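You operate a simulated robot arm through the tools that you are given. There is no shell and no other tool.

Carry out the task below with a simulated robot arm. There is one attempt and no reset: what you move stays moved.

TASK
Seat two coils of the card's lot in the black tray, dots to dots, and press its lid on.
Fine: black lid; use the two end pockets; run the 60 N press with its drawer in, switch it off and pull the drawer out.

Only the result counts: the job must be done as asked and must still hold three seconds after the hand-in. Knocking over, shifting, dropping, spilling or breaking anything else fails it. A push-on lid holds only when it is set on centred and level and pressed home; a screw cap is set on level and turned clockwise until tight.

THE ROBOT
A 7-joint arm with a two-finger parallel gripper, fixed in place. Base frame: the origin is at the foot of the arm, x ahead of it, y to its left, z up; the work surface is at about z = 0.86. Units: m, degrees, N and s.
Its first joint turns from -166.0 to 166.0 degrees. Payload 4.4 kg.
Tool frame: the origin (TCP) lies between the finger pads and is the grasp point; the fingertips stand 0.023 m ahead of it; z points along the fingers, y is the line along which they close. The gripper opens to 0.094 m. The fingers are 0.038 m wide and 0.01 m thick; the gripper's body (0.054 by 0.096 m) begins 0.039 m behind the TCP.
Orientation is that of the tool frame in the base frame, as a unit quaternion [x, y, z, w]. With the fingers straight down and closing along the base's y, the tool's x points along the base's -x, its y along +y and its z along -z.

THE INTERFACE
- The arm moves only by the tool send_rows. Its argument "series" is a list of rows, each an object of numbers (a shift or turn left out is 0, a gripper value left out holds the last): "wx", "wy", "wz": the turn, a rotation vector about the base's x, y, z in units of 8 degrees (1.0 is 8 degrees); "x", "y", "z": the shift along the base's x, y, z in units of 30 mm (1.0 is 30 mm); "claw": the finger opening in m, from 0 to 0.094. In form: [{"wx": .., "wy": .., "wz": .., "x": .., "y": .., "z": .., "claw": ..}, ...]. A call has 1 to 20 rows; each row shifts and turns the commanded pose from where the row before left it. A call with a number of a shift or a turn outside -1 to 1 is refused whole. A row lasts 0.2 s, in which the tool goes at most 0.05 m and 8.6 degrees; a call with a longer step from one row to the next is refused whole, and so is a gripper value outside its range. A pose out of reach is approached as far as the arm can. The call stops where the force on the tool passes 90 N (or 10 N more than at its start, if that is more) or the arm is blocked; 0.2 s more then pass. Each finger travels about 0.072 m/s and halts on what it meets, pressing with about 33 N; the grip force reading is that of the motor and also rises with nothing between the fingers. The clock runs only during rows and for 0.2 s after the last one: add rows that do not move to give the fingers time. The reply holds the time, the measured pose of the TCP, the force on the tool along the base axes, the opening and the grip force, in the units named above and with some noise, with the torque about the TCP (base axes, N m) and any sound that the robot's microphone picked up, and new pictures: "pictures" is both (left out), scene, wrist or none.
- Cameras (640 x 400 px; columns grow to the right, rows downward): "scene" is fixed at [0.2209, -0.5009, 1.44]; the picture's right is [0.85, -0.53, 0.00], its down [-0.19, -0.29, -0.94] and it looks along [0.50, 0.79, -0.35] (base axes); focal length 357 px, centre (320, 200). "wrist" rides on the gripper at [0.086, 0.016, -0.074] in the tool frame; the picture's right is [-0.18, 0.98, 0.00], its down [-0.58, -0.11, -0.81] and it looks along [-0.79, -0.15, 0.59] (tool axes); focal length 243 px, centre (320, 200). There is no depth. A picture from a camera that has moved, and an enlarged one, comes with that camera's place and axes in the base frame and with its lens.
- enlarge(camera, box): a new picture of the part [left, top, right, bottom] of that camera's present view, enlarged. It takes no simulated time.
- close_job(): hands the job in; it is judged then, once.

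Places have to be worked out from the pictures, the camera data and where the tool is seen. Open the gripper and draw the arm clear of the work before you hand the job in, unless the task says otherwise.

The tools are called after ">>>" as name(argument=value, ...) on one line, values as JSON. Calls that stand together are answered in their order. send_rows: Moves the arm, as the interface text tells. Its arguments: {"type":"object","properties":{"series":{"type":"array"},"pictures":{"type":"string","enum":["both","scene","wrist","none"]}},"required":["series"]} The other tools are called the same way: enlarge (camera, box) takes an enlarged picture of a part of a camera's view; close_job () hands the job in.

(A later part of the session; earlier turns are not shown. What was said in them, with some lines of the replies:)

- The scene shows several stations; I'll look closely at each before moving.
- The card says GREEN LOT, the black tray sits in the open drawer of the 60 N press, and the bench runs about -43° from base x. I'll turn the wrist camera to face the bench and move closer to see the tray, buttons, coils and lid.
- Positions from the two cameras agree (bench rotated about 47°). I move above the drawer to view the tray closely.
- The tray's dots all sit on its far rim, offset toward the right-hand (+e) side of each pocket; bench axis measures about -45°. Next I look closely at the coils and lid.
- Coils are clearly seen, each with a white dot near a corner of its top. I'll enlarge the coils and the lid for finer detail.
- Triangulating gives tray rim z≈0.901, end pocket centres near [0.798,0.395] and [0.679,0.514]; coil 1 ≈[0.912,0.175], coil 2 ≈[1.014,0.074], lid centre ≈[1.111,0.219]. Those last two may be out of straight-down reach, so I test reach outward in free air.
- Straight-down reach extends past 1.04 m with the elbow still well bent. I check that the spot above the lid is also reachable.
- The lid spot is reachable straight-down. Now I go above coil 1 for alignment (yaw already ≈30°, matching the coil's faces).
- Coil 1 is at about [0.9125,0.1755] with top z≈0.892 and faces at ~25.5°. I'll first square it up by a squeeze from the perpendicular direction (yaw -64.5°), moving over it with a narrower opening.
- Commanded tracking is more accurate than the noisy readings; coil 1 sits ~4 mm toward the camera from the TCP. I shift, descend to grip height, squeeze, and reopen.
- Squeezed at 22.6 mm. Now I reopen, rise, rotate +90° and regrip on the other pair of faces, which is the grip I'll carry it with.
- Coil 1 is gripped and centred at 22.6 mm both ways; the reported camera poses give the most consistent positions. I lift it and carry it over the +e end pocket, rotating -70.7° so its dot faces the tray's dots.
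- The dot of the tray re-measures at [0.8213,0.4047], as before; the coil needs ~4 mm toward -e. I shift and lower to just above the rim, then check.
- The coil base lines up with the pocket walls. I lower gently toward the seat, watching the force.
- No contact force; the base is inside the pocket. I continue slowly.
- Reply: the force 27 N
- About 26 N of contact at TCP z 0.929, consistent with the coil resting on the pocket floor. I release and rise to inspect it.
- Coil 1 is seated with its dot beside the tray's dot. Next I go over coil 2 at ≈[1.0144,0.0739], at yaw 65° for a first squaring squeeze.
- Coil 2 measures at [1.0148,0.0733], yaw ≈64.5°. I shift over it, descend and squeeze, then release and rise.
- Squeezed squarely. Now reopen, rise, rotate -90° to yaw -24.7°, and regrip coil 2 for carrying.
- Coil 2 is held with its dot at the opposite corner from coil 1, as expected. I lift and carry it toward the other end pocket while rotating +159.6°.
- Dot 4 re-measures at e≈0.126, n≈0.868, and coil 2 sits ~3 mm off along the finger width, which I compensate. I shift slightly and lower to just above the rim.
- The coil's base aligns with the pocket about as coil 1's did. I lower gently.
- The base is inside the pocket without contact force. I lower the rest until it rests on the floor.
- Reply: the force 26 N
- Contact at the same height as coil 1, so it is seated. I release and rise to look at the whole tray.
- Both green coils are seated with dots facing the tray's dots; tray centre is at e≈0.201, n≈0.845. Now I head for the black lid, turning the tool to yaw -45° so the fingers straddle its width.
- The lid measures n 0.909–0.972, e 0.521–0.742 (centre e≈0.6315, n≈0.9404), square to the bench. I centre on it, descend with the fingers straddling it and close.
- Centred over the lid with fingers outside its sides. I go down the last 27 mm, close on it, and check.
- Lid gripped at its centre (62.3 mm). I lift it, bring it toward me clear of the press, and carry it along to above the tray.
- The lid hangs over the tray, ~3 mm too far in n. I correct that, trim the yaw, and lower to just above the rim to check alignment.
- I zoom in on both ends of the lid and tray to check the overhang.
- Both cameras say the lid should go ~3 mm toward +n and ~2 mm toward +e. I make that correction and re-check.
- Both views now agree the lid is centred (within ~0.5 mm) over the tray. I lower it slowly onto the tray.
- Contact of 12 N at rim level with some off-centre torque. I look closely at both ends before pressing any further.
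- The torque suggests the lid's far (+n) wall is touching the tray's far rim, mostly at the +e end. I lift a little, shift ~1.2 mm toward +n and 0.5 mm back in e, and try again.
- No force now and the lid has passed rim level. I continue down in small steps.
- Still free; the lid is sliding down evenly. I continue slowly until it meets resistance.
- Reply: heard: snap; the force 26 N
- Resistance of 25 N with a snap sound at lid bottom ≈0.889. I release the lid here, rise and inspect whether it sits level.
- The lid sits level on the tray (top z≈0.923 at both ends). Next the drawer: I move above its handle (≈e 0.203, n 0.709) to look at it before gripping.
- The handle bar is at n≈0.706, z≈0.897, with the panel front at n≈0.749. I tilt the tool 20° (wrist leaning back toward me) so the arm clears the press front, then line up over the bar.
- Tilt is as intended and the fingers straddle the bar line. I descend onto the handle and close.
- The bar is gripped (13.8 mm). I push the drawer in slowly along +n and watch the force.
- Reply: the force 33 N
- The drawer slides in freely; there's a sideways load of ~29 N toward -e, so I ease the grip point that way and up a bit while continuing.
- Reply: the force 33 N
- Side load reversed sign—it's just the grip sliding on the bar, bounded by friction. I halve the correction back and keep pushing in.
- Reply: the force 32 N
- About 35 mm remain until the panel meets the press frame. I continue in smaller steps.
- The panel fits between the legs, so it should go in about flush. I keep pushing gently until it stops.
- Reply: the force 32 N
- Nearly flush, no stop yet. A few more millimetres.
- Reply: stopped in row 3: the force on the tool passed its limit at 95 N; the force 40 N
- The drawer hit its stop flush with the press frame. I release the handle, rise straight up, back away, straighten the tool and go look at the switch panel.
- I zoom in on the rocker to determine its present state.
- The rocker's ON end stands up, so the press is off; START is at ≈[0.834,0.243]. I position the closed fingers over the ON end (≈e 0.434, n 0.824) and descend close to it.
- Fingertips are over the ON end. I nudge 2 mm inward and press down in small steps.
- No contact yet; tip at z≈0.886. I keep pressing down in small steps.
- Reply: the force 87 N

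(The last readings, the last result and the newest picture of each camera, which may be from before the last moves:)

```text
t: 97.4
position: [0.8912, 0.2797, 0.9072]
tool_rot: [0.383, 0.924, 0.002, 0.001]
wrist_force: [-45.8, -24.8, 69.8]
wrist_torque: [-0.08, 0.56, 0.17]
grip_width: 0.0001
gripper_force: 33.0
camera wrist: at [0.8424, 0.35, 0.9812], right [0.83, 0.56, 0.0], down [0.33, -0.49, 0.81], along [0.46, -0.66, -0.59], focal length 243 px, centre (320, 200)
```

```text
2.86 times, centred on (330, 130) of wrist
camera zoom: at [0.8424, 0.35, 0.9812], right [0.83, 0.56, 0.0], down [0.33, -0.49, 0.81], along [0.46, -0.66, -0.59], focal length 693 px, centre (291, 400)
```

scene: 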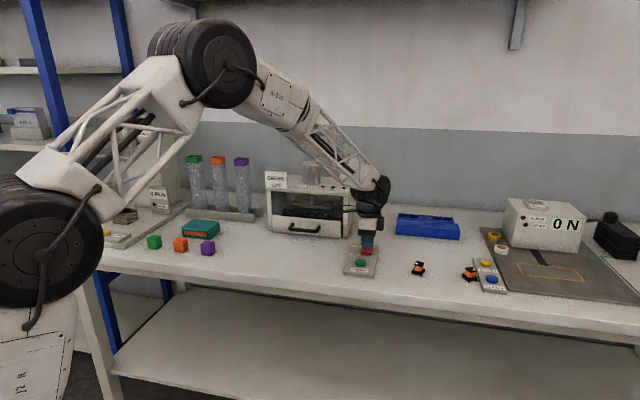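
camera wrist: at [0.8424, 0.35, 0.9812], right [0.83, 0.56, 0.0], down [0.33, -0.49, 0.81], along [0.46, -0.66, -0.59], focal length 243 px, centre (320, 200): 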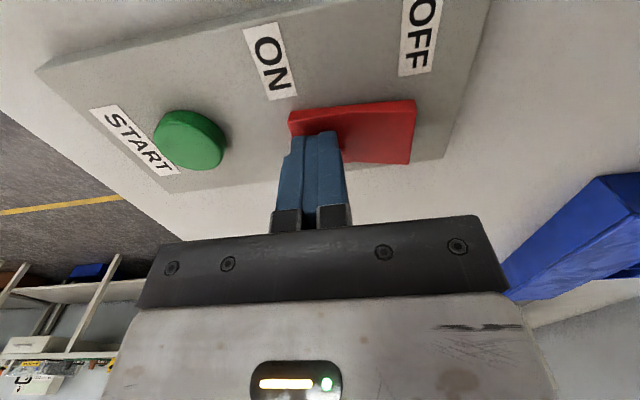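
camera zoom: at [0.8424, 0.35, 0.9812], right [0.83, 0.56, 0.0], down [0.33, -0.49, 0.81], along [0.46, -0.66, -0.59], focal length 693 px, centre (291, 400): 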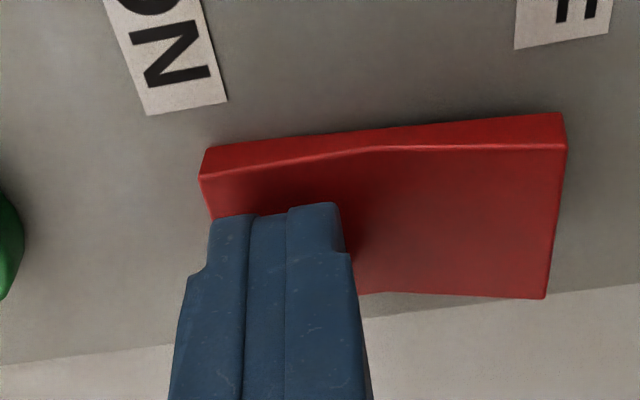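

The rocker flipped: the OFF end is now raised, ON pressed. I lift and move over the START button.

>>> send_rows(series=[{"z": 1}, {"x": -0.97, "y": -0.577}, {"x": -0.97, "y": -0.577}, {}, {}])

>>> enlarge(camera="wrist", box=[240, 40, 440, 200])

>>> enlarge(camera="scene", box=[260, 165, 385, 285])

```text
t: 98.6
position: [0.8336, 0.2461, 0.9317]
tool_rot: [0.382, 0.924, 0.001, -0.001]
wrist_force: [-0.4, 0.2, 0.3]
wrist_torque: [-0.03, -0.02, 0.0]
grip_width: 0.0002
gripper_force: 32.9
camera wrist: at [0.7855, 0.3168, 1.0058], right [0.83, 0.56, 0.0], down [0.33, -0.49, 0.8], along [0.46, -0.66, -0.59], focal length 243 px, centre (320, 200)
```

scene: 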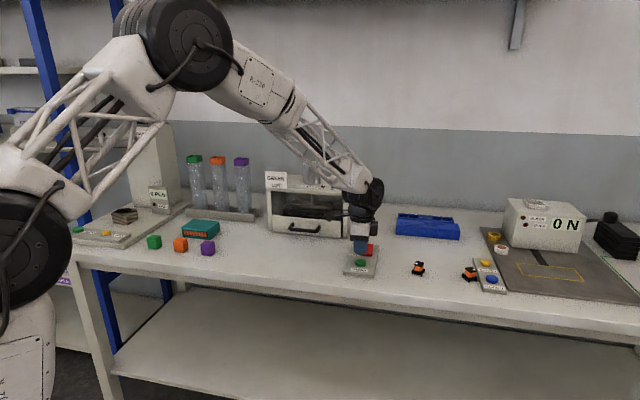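
wrist: 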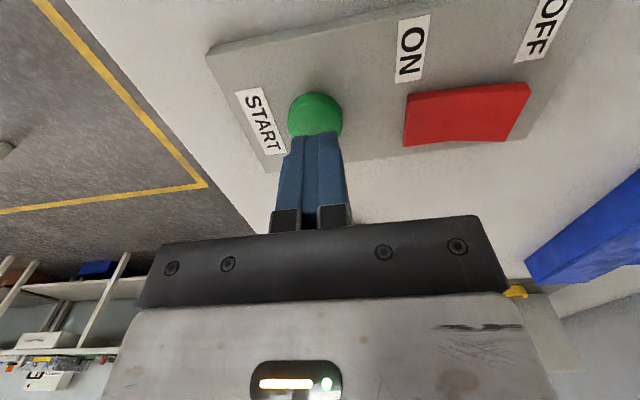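

```text
2.50 times, centred on (340, 120) of wrist
camera zoom: at [0.7855, 0.3168, 1.0058], right [0.83, 0.56, 0.0], down [0.33, -0.49, 0.8], along [0.46, -0.66, -0.59], focal length 606 px, centre (270, 400)
```

zoom: 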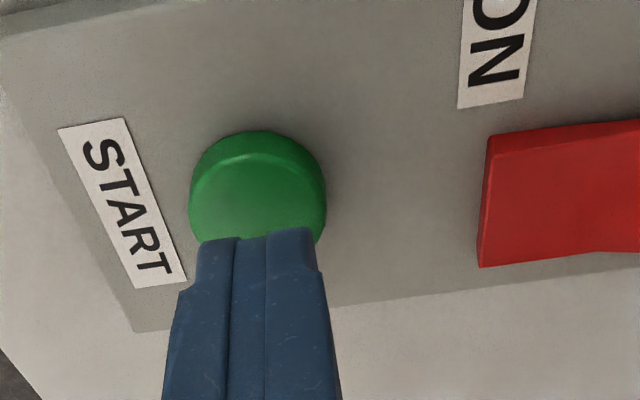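

```text
3.33 times, centred on (322, 225) of scene
camera zoom: at [0.2209, -0.5009, 1.44], right [0.85, -0.53, 0.0], down [-0.19, -0.29, -0.94], along [0.5, 0.79, -0.35], focal length 1190 px, centre (312, 117)
```

zoom: 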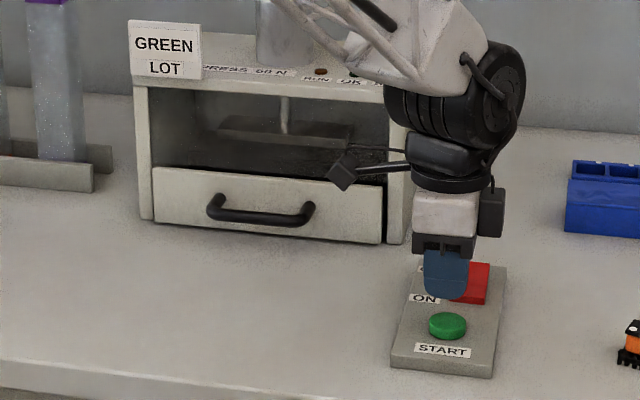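

I check the rocker state again before pressing START.

>>> enlarge(camera="wrist", box=[390, 60, 550, 170])

>>> enlarge(camera="scene", box=[340, 235, 385, 280])

```text
3.64 times, centred on (470, 115) of wrist
camera zoom: at [0.7855, 0.3168, 1.0058], right [0.83, 0.56, 0.0], down [0.33, -0.49, 0.8], along [0.46, -0.66, -0.59], focal length 882 px, centre (-226, 509)
```

zoom: 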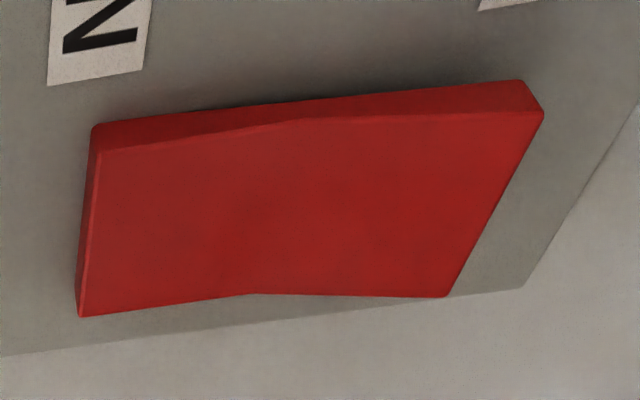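

```text
8.89 times, centred on (362, 258) of scene
camera zoom: at [0.2209, -0.5009, 1.44], right [0.85, -0.53, 0.0], down [-0.19, -0.29, -0.94], along [0.5, 0.79, -0.35], focal length 3174 px, centre (-58, -311)
```

zoom: 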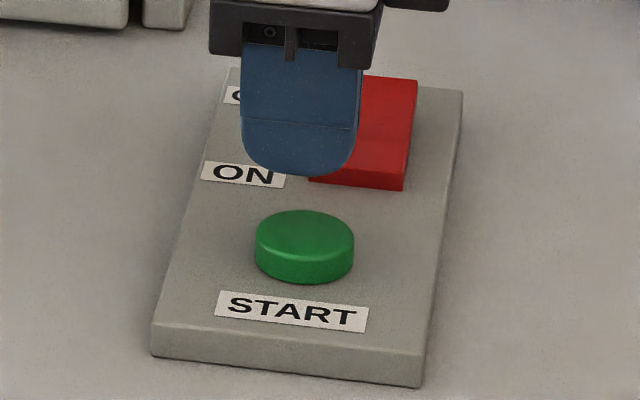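

The rocker is down at the ON end. Now I shift 2.5 mm and press START.

>>> send_rows(series=[{"x": -0.06, "y": -0.06}, {"z": -0.35}, {"z": -0.3}, {"z": -0.12}, {"z": -0.1}, {"z": -0.1}], pictures="scene")

>>> enlarge(camera="scene", box=[260, 165, 385, 285])

```text
t: 100.0
position: [0.8315, 0.2414, 0.9039]
tool_rot: [0.383, 0.924, 0.001, 0.0]
wrist_force: [-0.9, 0.6, 2.9]
wrist_torque: [0.01, 0.03, -0.01]
grip_width: 0.0001
gripper_force: 33.6
heard: click
```

scene: 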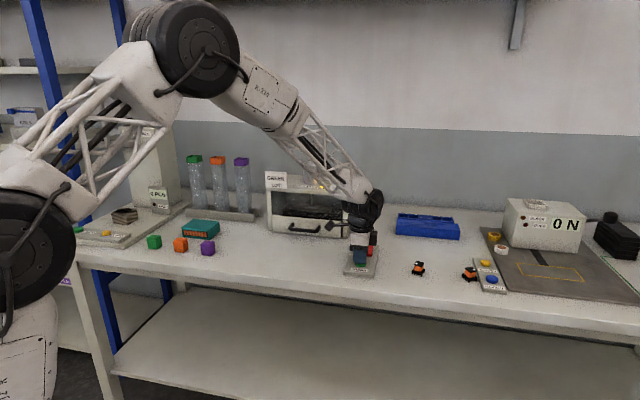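

```text
3.33 times, centred on (322, 225) of scene
camera zoom: at [0.2209, -0.5009, 1.44], right [0.85, -0.53, 0.0], down [-0.19, -0.29, -0.94], along [0.5, 0.79, -0.35], focal length 1190 px, centre (312, 117)
```

zoom: 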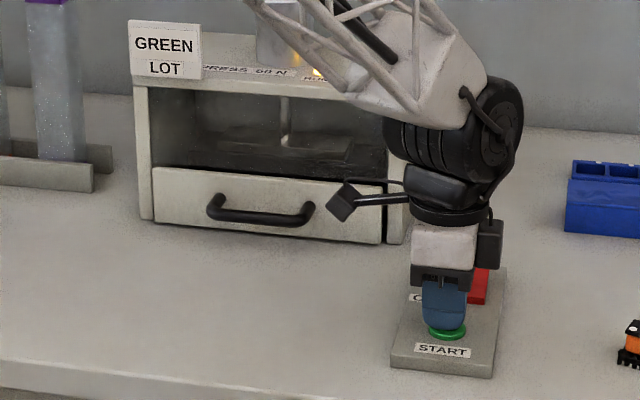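

Click heard and the RUN lamp is lit, ram coming down. I lift off, move back so the lamps are visible, and wait.

>>> send_rows(series=[{"z": 1}, {"z": 1}, {"x": 0.5, "y": -0.8}, {"x": 0.5, "y": -0.8}, {"x": 0.5, "y": -0.8}, {}, {}, {}, {}, {}], pictures="scene")

>>> enlarge(camera="scene", box=[255, 155, 385, 285])

```text
t: 102.2
position: [0.875, 0.1691, 0.9637]
tool_rot: [0.382, 0.924, 0.0, 0.0]
wrist_force: [0.2, 0.6, 0.1]
wrist_torque: [-0.03, 0.04, -0.01]
grip_width: 0.0
gripper_force: 33.0
```

scene: 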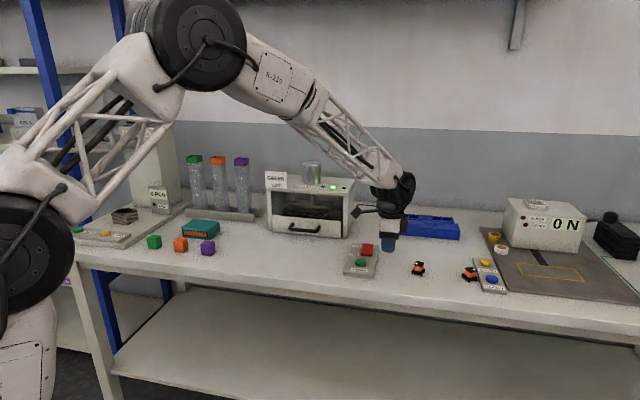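

```text
3.08 times, centred on (320, 220) of scene
camera zoom: at [0.2209, -0.5009, 1.44], right [0.85, -0.53, 0.0], down [-0.19, -0.29, -0.94], along [0.5, 0.79, -0.35], focal length 1099 px, centre (320, 138)
```

zoom: 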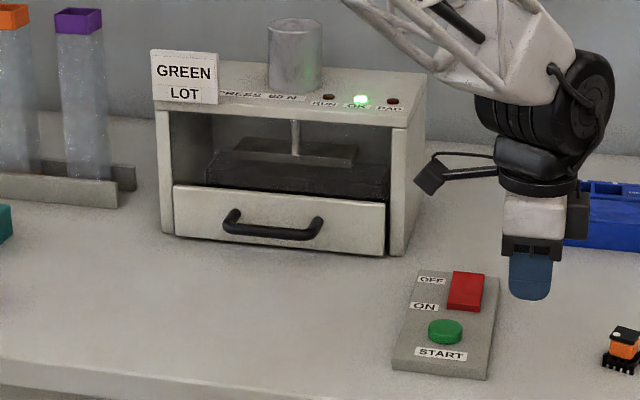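

The OK lamp is green and the ram is back up. Now I switch the press off: move over the rocker's OFF end.

>>> send_rows(series=[{"x": 0.274, "y": 0.883}, {"x": 0.274, "y": 0.883}, {"x": 0.274, "y": 0.883}, {"x": 0.274, "y": 0.883}, {"x": 0.274, "y": 0.883}, {"z": -0.9}, {}, {}])

>>> enlarge(camera="wrist", box=[220, 40, 420, 200])

```text
t: 104.0
position: [0.9173, 0.3004, 0.9375]
tool_rot: [0.382, 0.924, 0.001, -0.002]
wrist_force: [-0.4, -0.9, -0.4]
wrist_torque: [0.0, -0.01, -0.01]
grip_width: 0.0001
gripper_force: 32.8
camera wrist: at [0.8674, 0.373, 1.0105], right [0.83, 0.56, 0.0], down [0.33, -0.49, 0.8], along [0.46, -0.66, -0.59], focal length 243 px, centre (320, 200)
```

scene: 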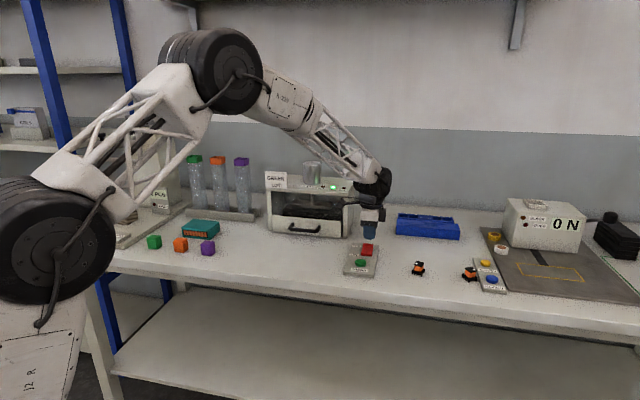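
wrist: 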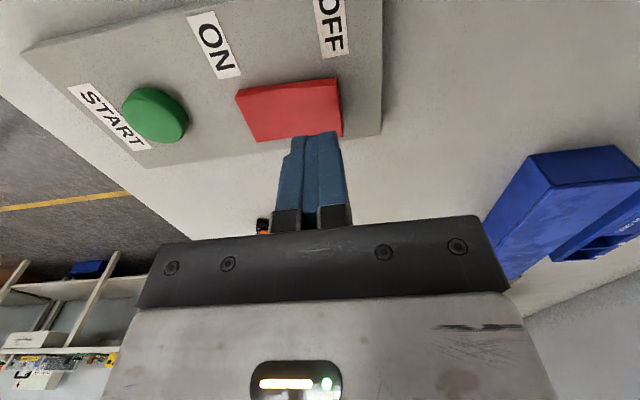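

```text
2.50 times, centred on (320, 120) of wrist
camera zoom: at [0.8674, 0.373, 1.0105], right [0.83, 0.56, 0.0], down [0.33, -0.49, 0.8], along [0.46, -0.66, -0.59], focal length 606 px, centre (320, 400)
```

zoom: 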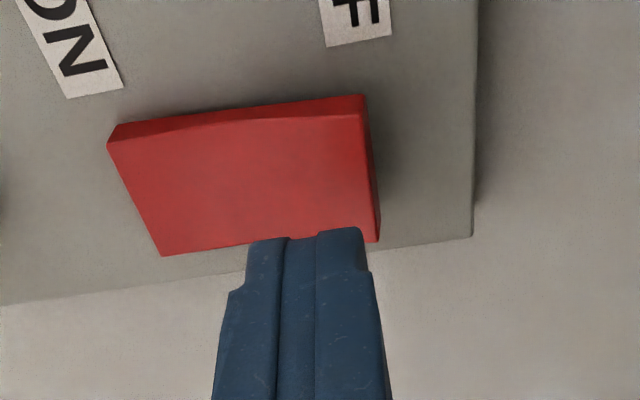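

Over the OFF half. I press down in small steps.

>>> send_rows(series=[{"x": -0.06, "y": 0.06}, {"z": -0.35}, {"z": -0.3}, {"z": -0.12}, {"z": -0.1}, {"z": -0.1}, {"z": -0.08}], pictures="wrist")

>>> enlarge(camera="wrist", box=[220, 40, 420, 200])

```text
t: 105.6
position: [0.9163, 0.3055, 0.9067]
tool_rot: [0.383, 0.924, 0.002, 0.0]
wrist_force: [-19.3, -0.8, 28.0]
wrist_torque: [-0.22, 0.58, -0.16]
grip_width: 0.0
gripper_force: 32.9
camera wrist: at [0.8666, 0.3767, 0.9814], right [0.82, 0.57, 0.0], down [0.33, -0.49, 0.81], along [0.46, -0.66, -0.59], focal length 243 px, centre (320, 200)
```

wrist: 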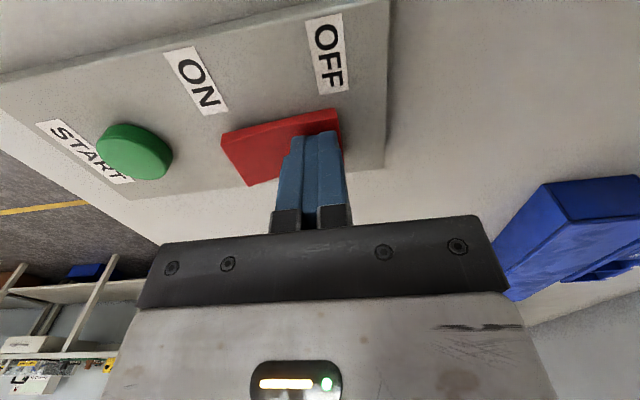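

```text
2.50 times, centred on (320, 120) of wrist
camera zoom: at [0.8666, 0.3767, 0.9814], right [0.82, 0.57, 0.0], down [0.33, -0.49, 0.81], along [0.46, -0.66, -0.59], focal length 606 px, centre (320, 400)
```

zoom: 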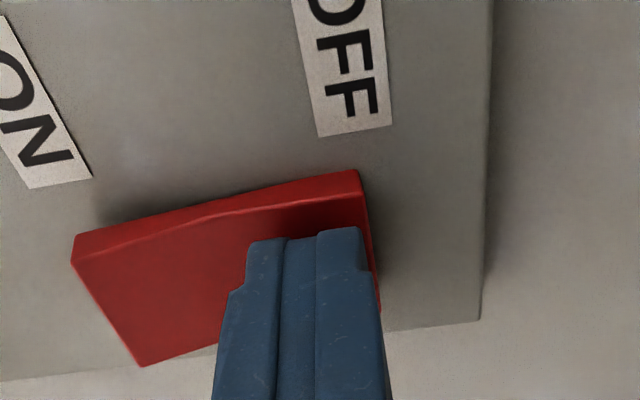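

The rocker has tipped toward OFF. I push 2 mm more for certainty, then lift away and check.

>>> send_rows(series=[{"z": -0.06}, {}, {"z": 1}, {"z": 1}, {"z": 1}, {"x": -0.5, "y": -0.9}, {"x": -0.5, "y": -0.9}, {"x": -0.5, "y": -0.9}, {"x": -0.5, "y": -0.9}, {}, {}])

>>> enlarge(camera="scene", box=[255, 155, 385, 285])

>>> enlarge(camera="scene", box=[340, 235, 385, 280])

```text
t: 108.0
position: [0.8569, 0.1947, 0.9914]
tool_rot: [0.383, 0.924, 0.001, 0.0]
wrist_force: [1.1, -0.5, 0.3]
wrist_torque: [-0.01, -0.02, -0.01]
grip_width: 0.0002
gripper_force: 33.1
camera wrist: at [0.8081, 0.266, 1.065], right [0.83, 0.56, 0.0], down [0.33, -0.49, 0.8], along [0.46, -0.66, -0.59], focal length 243 px, centre (320, 200)
```

scene: 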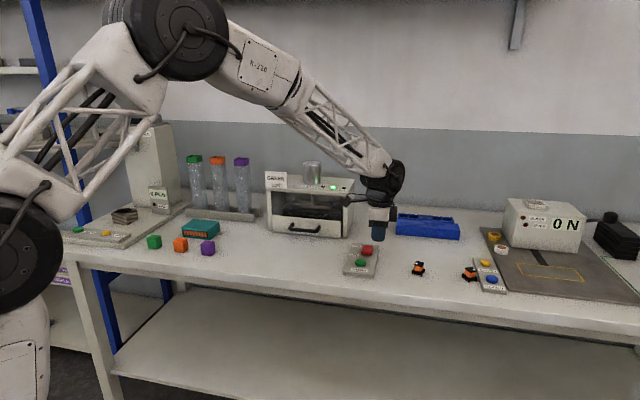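
wrist: 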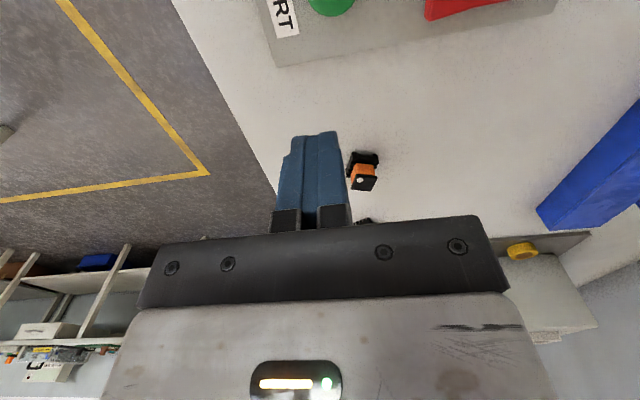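

```text
3.08 times, centred on (320, 220) of scene
camera zoom: at [0.2209, -0.5009, 1.44], right [0.85, -0.53, 0.0], down [-0.19, -0.29, -0.94], along [0.5, 0.79, -0.35], focal length 1099 px, centre (320, 138)
```

zoom: 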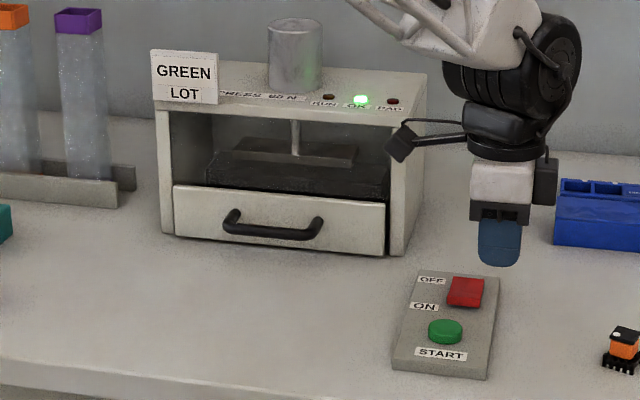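

```text
8.89 times, centred on (362, 258) of scene
camera zoom: at [0.2209, -0.5009, 1.44], right [0.85, -0.53, 0.0], down [-0.19, -0.29, -0.94], along [0.5, 0.79, -0.35], focal length 3174 px, centre (-58, -311)
```

zoom: 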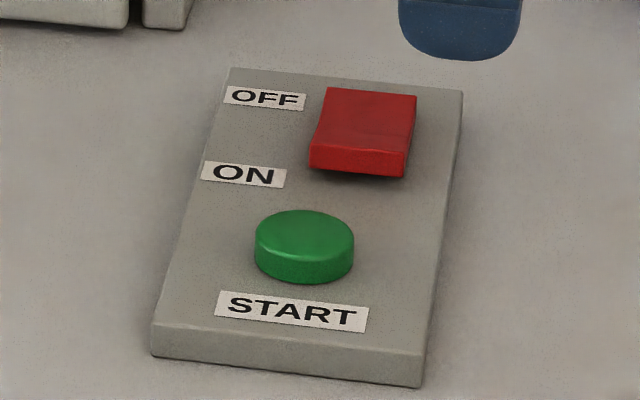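

Rocker is back at OFF. Now I return to the handle with the same tilted approach to pull the drawer out.

>>> send_rows(series=[{"x": -0.639, "y": 0.931, "claw": 0.036}, {"x": -0.639, "y": 0.931}, {"x": -0.639, "y": 0.931}, {"x": -0.639, "y": 0.931}, {"x": -0.639, "y": 0.931}, {"x": -0.639, "y": 0.931}, {"x": -0.639, "y": 0.931}, {"x": -0.639, "y": 0.931}, {"wx": 0.589, "wy": -0.589}, {"wx": 0.589, "wy": -0.589}, {"wx": 0.589, "wy": -0.589}, {"x": 0.8, "y": 0.8}, {"x": 0.8, "y": 0.8}, {"x": 0.8, "y": 0.8}, {}, {}, {}])

>>> enlarge(camera="wrist", box=[200, 0, 480, 200])

>>> enlarge(camera="scene", box=[255, 155, 365, 265])

```text
t: 111.6
position: [0.7749, 0.4929, 0.9919]
tool_rot: [0.377, 0.91, 0.161, 0.066]
wrist_force: [0.0, -0.2, -0.1]
wrist_torque: [-0.01, 0.03, 0.0]
grip_width: 0.036
gripper_force: 0.0
camera wrist: at [0.7063, 0.545, 1.0669], right [0.78, 0.52, 0.34], down [0.14, -0.68, 0.72], along [0.6, -0.51, -0.61], focal length 243 px, centre (320, 200)
```

scene: 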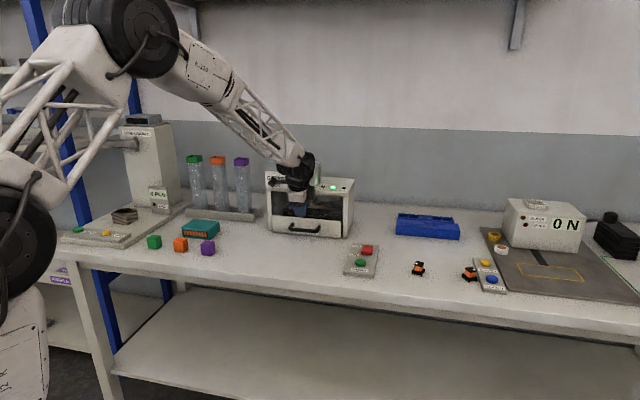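
wrist: 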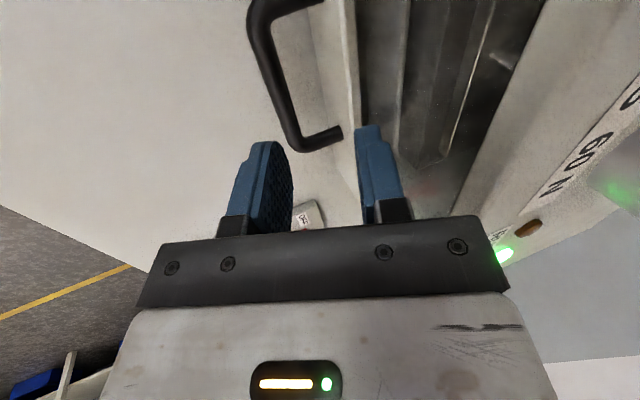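

```text
2.00 times, centred on (340, 100) of wrist
camera zoom: at [0.7063, 0.545, 1.0669], right [0.78, 0.52, 0.34], down [0.14, -0.68, 0.72], along [0.6, -0.51, -0.61], focal length 485 px, centre (280, 400)
```

zoom: 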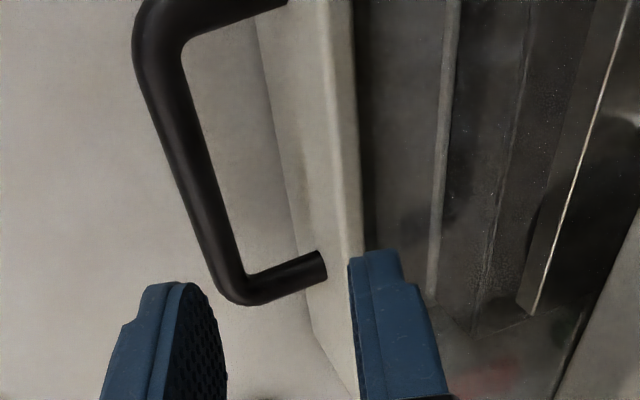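

```text
3.64 times, centred on (310, 210) of scene
camera zoom: at [0.2209, -0.5009, 1.44], right [0.85, -0.53, 0.0], down [-0.19, -0.29, -0.94], along [0.5, 0.79, -0.35], focal length 1299 px, centre (356, 164)
```

zoom: 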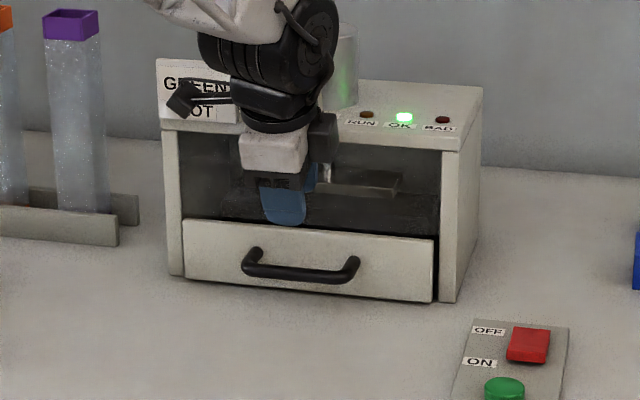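

Fingers are above the bar (bar n≈0.899). I shift 4 mm, descend, and grip the handle.

>>> send_rows(series=[{"x": 0.09, "y": 0.09}, {"z": -0.77}, {"z": -0.77}, {"z": -0.77}, {"z": -0.75}, {}, {"claw": 0.0}, {}, {}, {}])

>>> enlarge(camera="scene", box=[255, 155, 365, 265])

```text
t: 113.8
position: [0.7764, 0.4941, 0.9018]
tool_rot: [0.377, 0.91, 0.16, 0.065]
wrist_force: [-22.5, -22.2, -4.4]
wrist_torque: [0.09, 0.02, -0.03]
grip_width: 0.0139
gripper_force: 44.9
camera wrist: at [0.7092, 0.5465, 0.9758], right [0.78, 0.52, 0.33], down [0.15, -0.68, 0.72], along [0.6, -0.51, -0.61], focal length 243 px, centre (320, 200)
```

scene: 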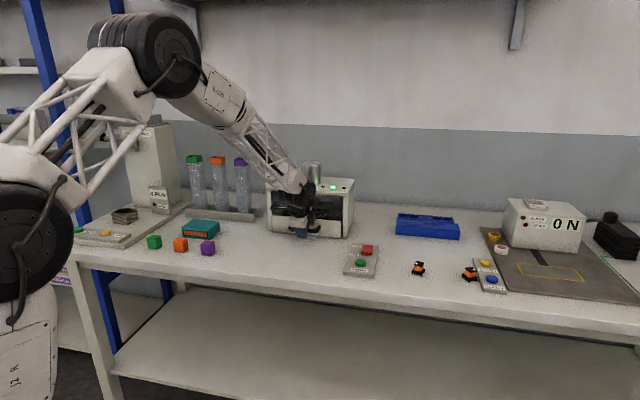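
wrist: 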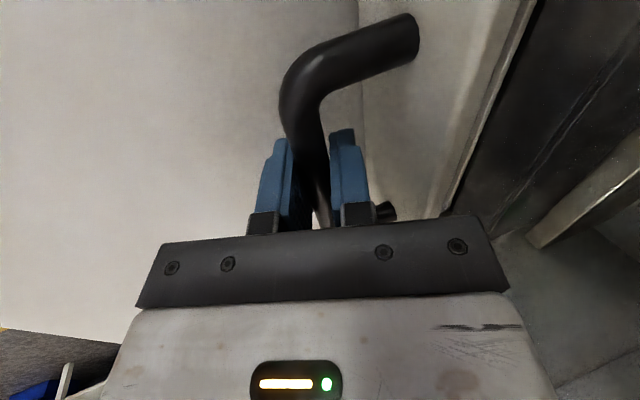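

```text
3.64 times, centred on (310, 210) of scene
camera zoom: at [0.2209, -0.5009, 1.44], right [0.85, -0.53, 0.0], down [-0.19, -0.29, -0.94], along [0.5, 0.79, -0.35], focal length 1299 px, centre (356, 164)
```

zoom: 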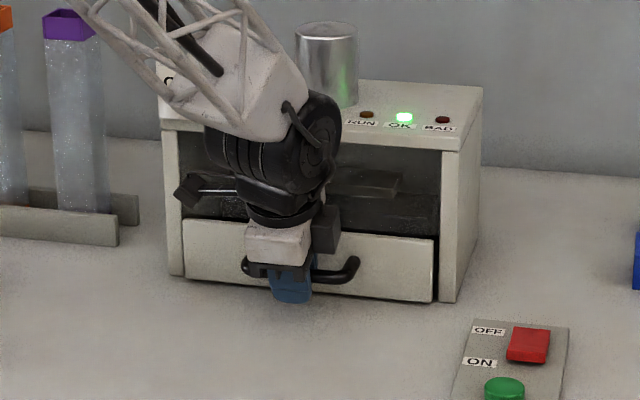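

Handle gripped. I pull the drawer out smoothly along -n.

>>> send_rows(series=[{"x": -0.15, "y": -0.15}, {"x": -0.25, "y": -0.25}, {"x": -0.25, "y": -0.25}, {"x": -0.25, "y": -0.25}, {"x": -0.25, "y": -0.25}, {"x": -0.25, "y": -0.25}, {"x": -0.25, "y": -0.25}, {"x": -0.25, "y": -0.25}, {"x": -0.25, "y": -0.25}, {}], pictures="scene")

```text
t: 116.0
position: [0.7129, 0.4292, 0.901]
tool_rot: [0.376, 0.91, 0.161, 0.065]
wrist_force: [-12.1, 11.9, -16.0]
wrist_torque: [0.17, 0.2, -0.19]
grip_width: 0.0136
gripper_force: 44.7
```

scene: 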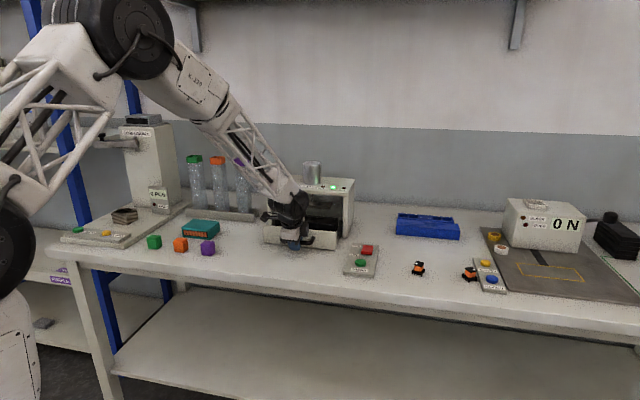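

The drawer follows freely. I continue to its original out position.

>>> send_rows(series=[{"x": -0.25, "y": -0.25}, {"x": -0.25, "y": -0.25}, {"x": -0.25, "y": -0.25}, {"x": -0.25, "y": -0.25}, {"x": -0.25, "y": -0.25}, {"x": -0.25, "y": -0.25}, {"x": -0.25, "y": -0.25}, {"x": -0.25, "y": -0.25}, {}], pictures="scene")

>>> enlarge(camera="scene", box=[245, 170, 375, 285])

```text
t: 118.0
position: [0.6519, 0.3686, 0.9013]
tool_rot: [0.376, 0.91, 0.162, 0.066]
wrist_force: [20.8, -21.0, -14.6]
wrist_torque: [-0.02, 0.02, -0.01]
grip_width: 0.0138
gripper_force: 45.1
```

scene: 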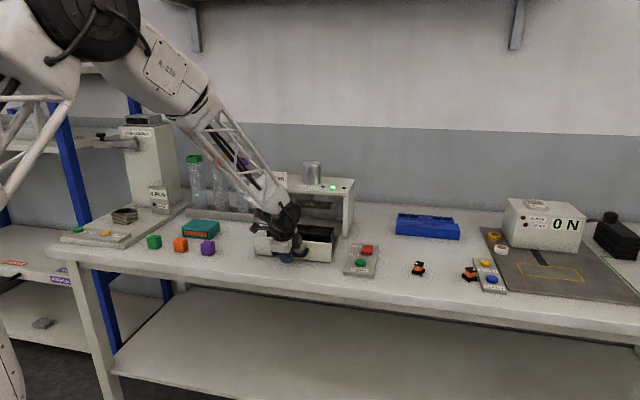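

```text
3.48 times, centred on (310, 228) of scene
camera zoom: at [0.2209, -0.5009, 1.44], right [0.85, -0.53, 0.0], down [-0.19, -0.29, -0.94], along [0.5, 0.79, -0.35], focal length 1242 px, centre (355, 104)
```

zoom: 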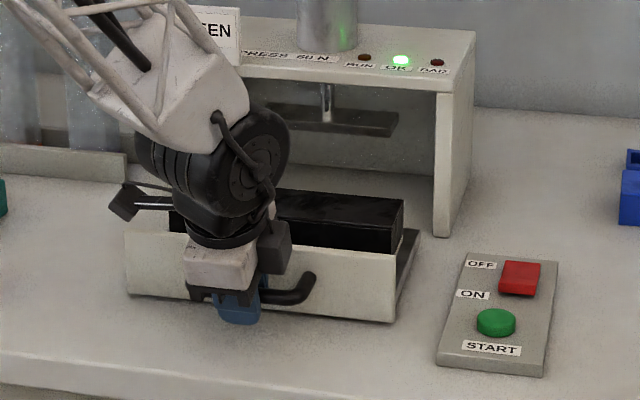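

About 14 mm short of the original position. I pull the rest in small steps, watching for the stop.

>>> send_rows(series=[{"x": -0.12, "y": -0.1}, {"x": -0.12, "y": -0.1}, {"x": -0.11, "y": -0.11}, {}], pictures="scene")

```text
t: 119.0
position: [0.6413, 0.3613, 0.9021]
tool_rot: [0.377, 0.91, 0.161, 0.066]
wrist_force: [23.3, -21.3, 4.3]
wrist_torque: [-0.03, -0.03, -0.07]
grip_width: 0.0138
gripper_force: 45.5
```

scene: 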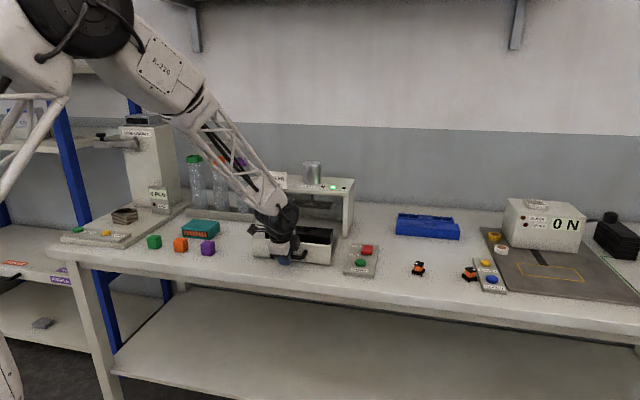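

Almost there (n≈0.709 vs 0.707). One more small pull to confirm the end stop.

>>> send_rows(series=[{"x": -0.08, "y": -0.04}, {"x": -0.05, "y": -0.05}, {}], pictures="none")

```text
t: 119.8
position: [0.6397, 0.3601, 0.9026]
tool_rot: [0.376, 0.91, 0.163, 0.067]
wrist_force: [57.4, 61.3, -4.2]
wrist_torque: [0.0, 0.08, -0.3]
grip_width: 0.014
gripper_force: 45.1
```

84 N of resistance—the drawer is at its out stop. I ease off, release, rise and straighten the tool, then inspect the tray.

>>> send_rows(series=[{"x": 0.06, "y": 0.06}, {"claw": 0.036}, {}, {"z": 0.7}, {"z": 0.9}, {"z": 0.9}, {"z": 0.9}, {"z": 0.5}, {"wx": -0.589, "wy": 0.589}, {"wx": -0.589, "wy": 0.589}, {"wx": -0.589, "wy": 0.589}, {}, {}])

>>> enlarge(camera="scene", box=[245, 170, 375, 285])

>>> enlarge(camera="scene", box=[255, 205, 355, 265])

```text
t: 122.6
position: [0.6413, 0.3594, 1.0169]
tool_rot: [0.383, 0.924, 0.001, -0.001]
wrist_force: [-0.1, -0.1, -0.1]
wrist_torque: [-0.02, 0.01, -0.02]
grip_width: 0.0358
gripper_force: 0.0
camera wrist: at [0.5919, 0.4316, 1.0914], right [0.82, 0.57, 0.0], down [0.34, -0.49, 0.81], along [0.46, -0.66, -0.59], focal length 243 px, centre (320, 200)
```

scene: 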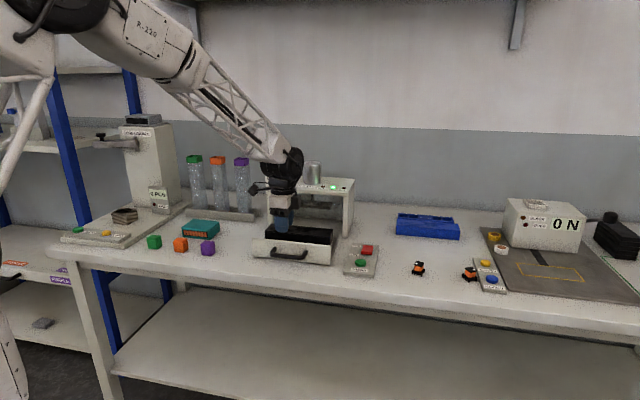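
wrist: 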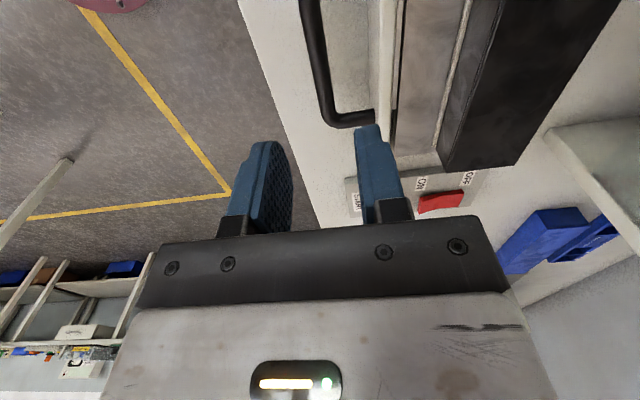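

```text
3.48 times, centred on (310, 228) of scene
camera zoom: at [0.2209, -0.5009, 1.44], right [0.85, -0.53, 0.0], down [-0.19, -0.29, -0.94], along [0.5, 0.79, -0.35], focal length 1242 px, centre (355, 104)
```

zoom: 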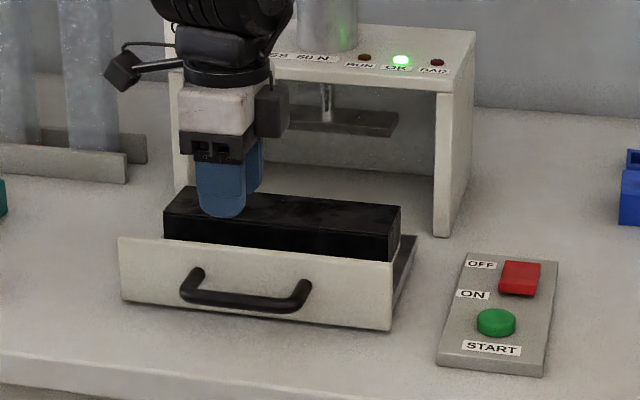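

```text
6.40 times, centred on (305, 235) of scene
camera zoom: at [0.2209, -0.5009, 1.44], right [0.85, -0.53, 0.0], down [-0.19, -0.29, -0.94], along [0.5, 0.79, -0.35], focal length 2286 px, centre (416, -24)
```

zoom: 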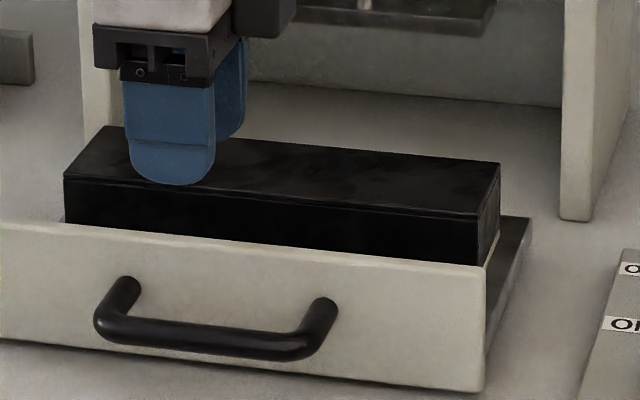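

The drawer is fully out, lid level and seated, rocker off, OK lamp lit, and everything else unmoved. I open the gripper and withdraw the arm clear, then take a final look.

>>> send_rows(series=[{"z": 1, "claw": 0.094}, {"z": 1}, {"z": 1}, {"z": 1}, {"x": -0.7, "y": -0.7, "z": 0.5}, {"x": -0.7, "y": -0.7, "z": 0.5}, {"x": -0.7, "y": -0.7, "z": 0.5}, {"x": -0.7, "y": -0.7}, {"x": -0.7, "y": -0.7}, {}, {}])

>>> enlarge(camera="scene", box=[235, 150, 395, 290])

>>> enlarge(camera="scene", box=[340, 180, 520, 310])

```text
t: 125.0
position: [0.5342, 0.2555, 1.1832]
tool_rot: [0.383, 0.924, 0.001, 0.0]
wrist_force: [-0.1, -0.2, -0.6]
wrist_torque: [0.04, 0.01, 0.0]
grip_width: 0.0942
gripper_force: 0.1
camera wrist: at [0.4843, 0.3274, 1.2574], right [0.82, 0.57, 0.0], down [0.34, -0.49, 0.8], along [0.46, -0.66, -0.59], focal length 243 px, centre (320, 200)
```

scene: 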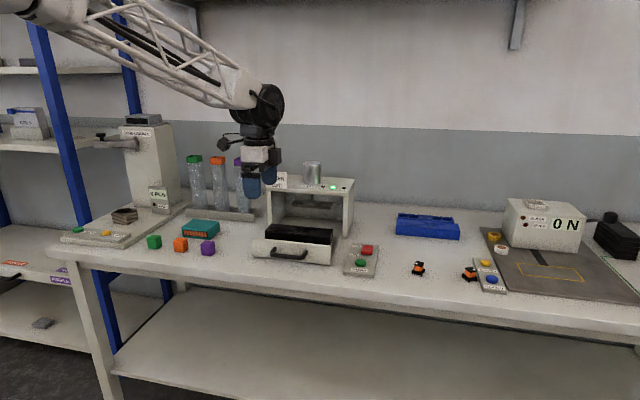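
wrist: 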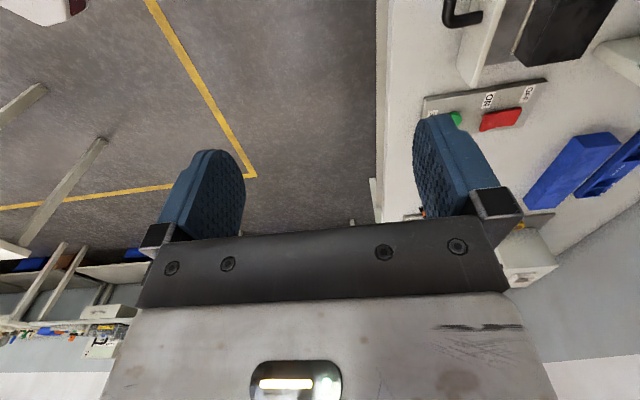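

```text
2.86 times, centred on (315, 220) of scene
camera zoom: at [0.2209, -0.5009, 1.44], right [0.85, -0.53, 0.0], down [-0.19, -0.29, -0.94], along [0.5, 0.79, -0.35], focal length 1020 px, centre (334, 143)
```

zoom: 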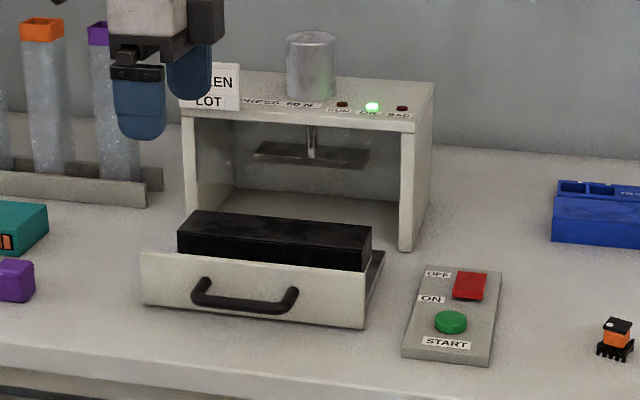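

```text
3.08 times, centred on (430, 245) of scene
camera zoom: at [0.2209, -0.5009, 1.44], right [0.85, -0.53, 0.0], down [-0.19, -0.29, -0.94], along [0.5, 0.79, -0.35], focal length 1099 px, centre (-18, 62)
```

zoom: 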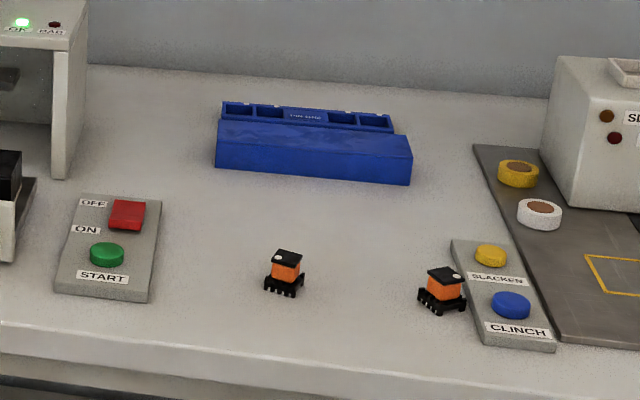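

The lid is level on the tray, the press ran with the OK lamp lit, the switch is at OFF, and the drawer is out. The arm is clear with the gripper open, so I hand in the job.

>>> close_job()

```text
The job is handed in.
```

The job is handed in. Two green coils sit in the end pockets of the black tray, and its black lid is on.

- **Coils:** the card on the press reads GREEN LOT, so I used the two green coils. Each is seated with its dot beside the tray's dot.
- **Lid:** my first try caught on the tray's far rim, so I lifted it slightly, shifted it and set it down again. It then went down centred and level. A snap sounded under about 25 N of arm force, before the press ran.
- **Press:** I pushed the drawer in to its stop, switched on and pressed START. The RUN lamp lit, then the OK lamp came on green. The lid's height did not change, so it was probably already home from the snap.
- **Finish:** the switch is back at OFF and the drawer is pulled out to its stop. The OK lamp was still lit at hand-in. The arm is clear with the gripper open.

The final pictures show nothing else moved: the orange coils, the blue tray and lid and the other stations are where they were.
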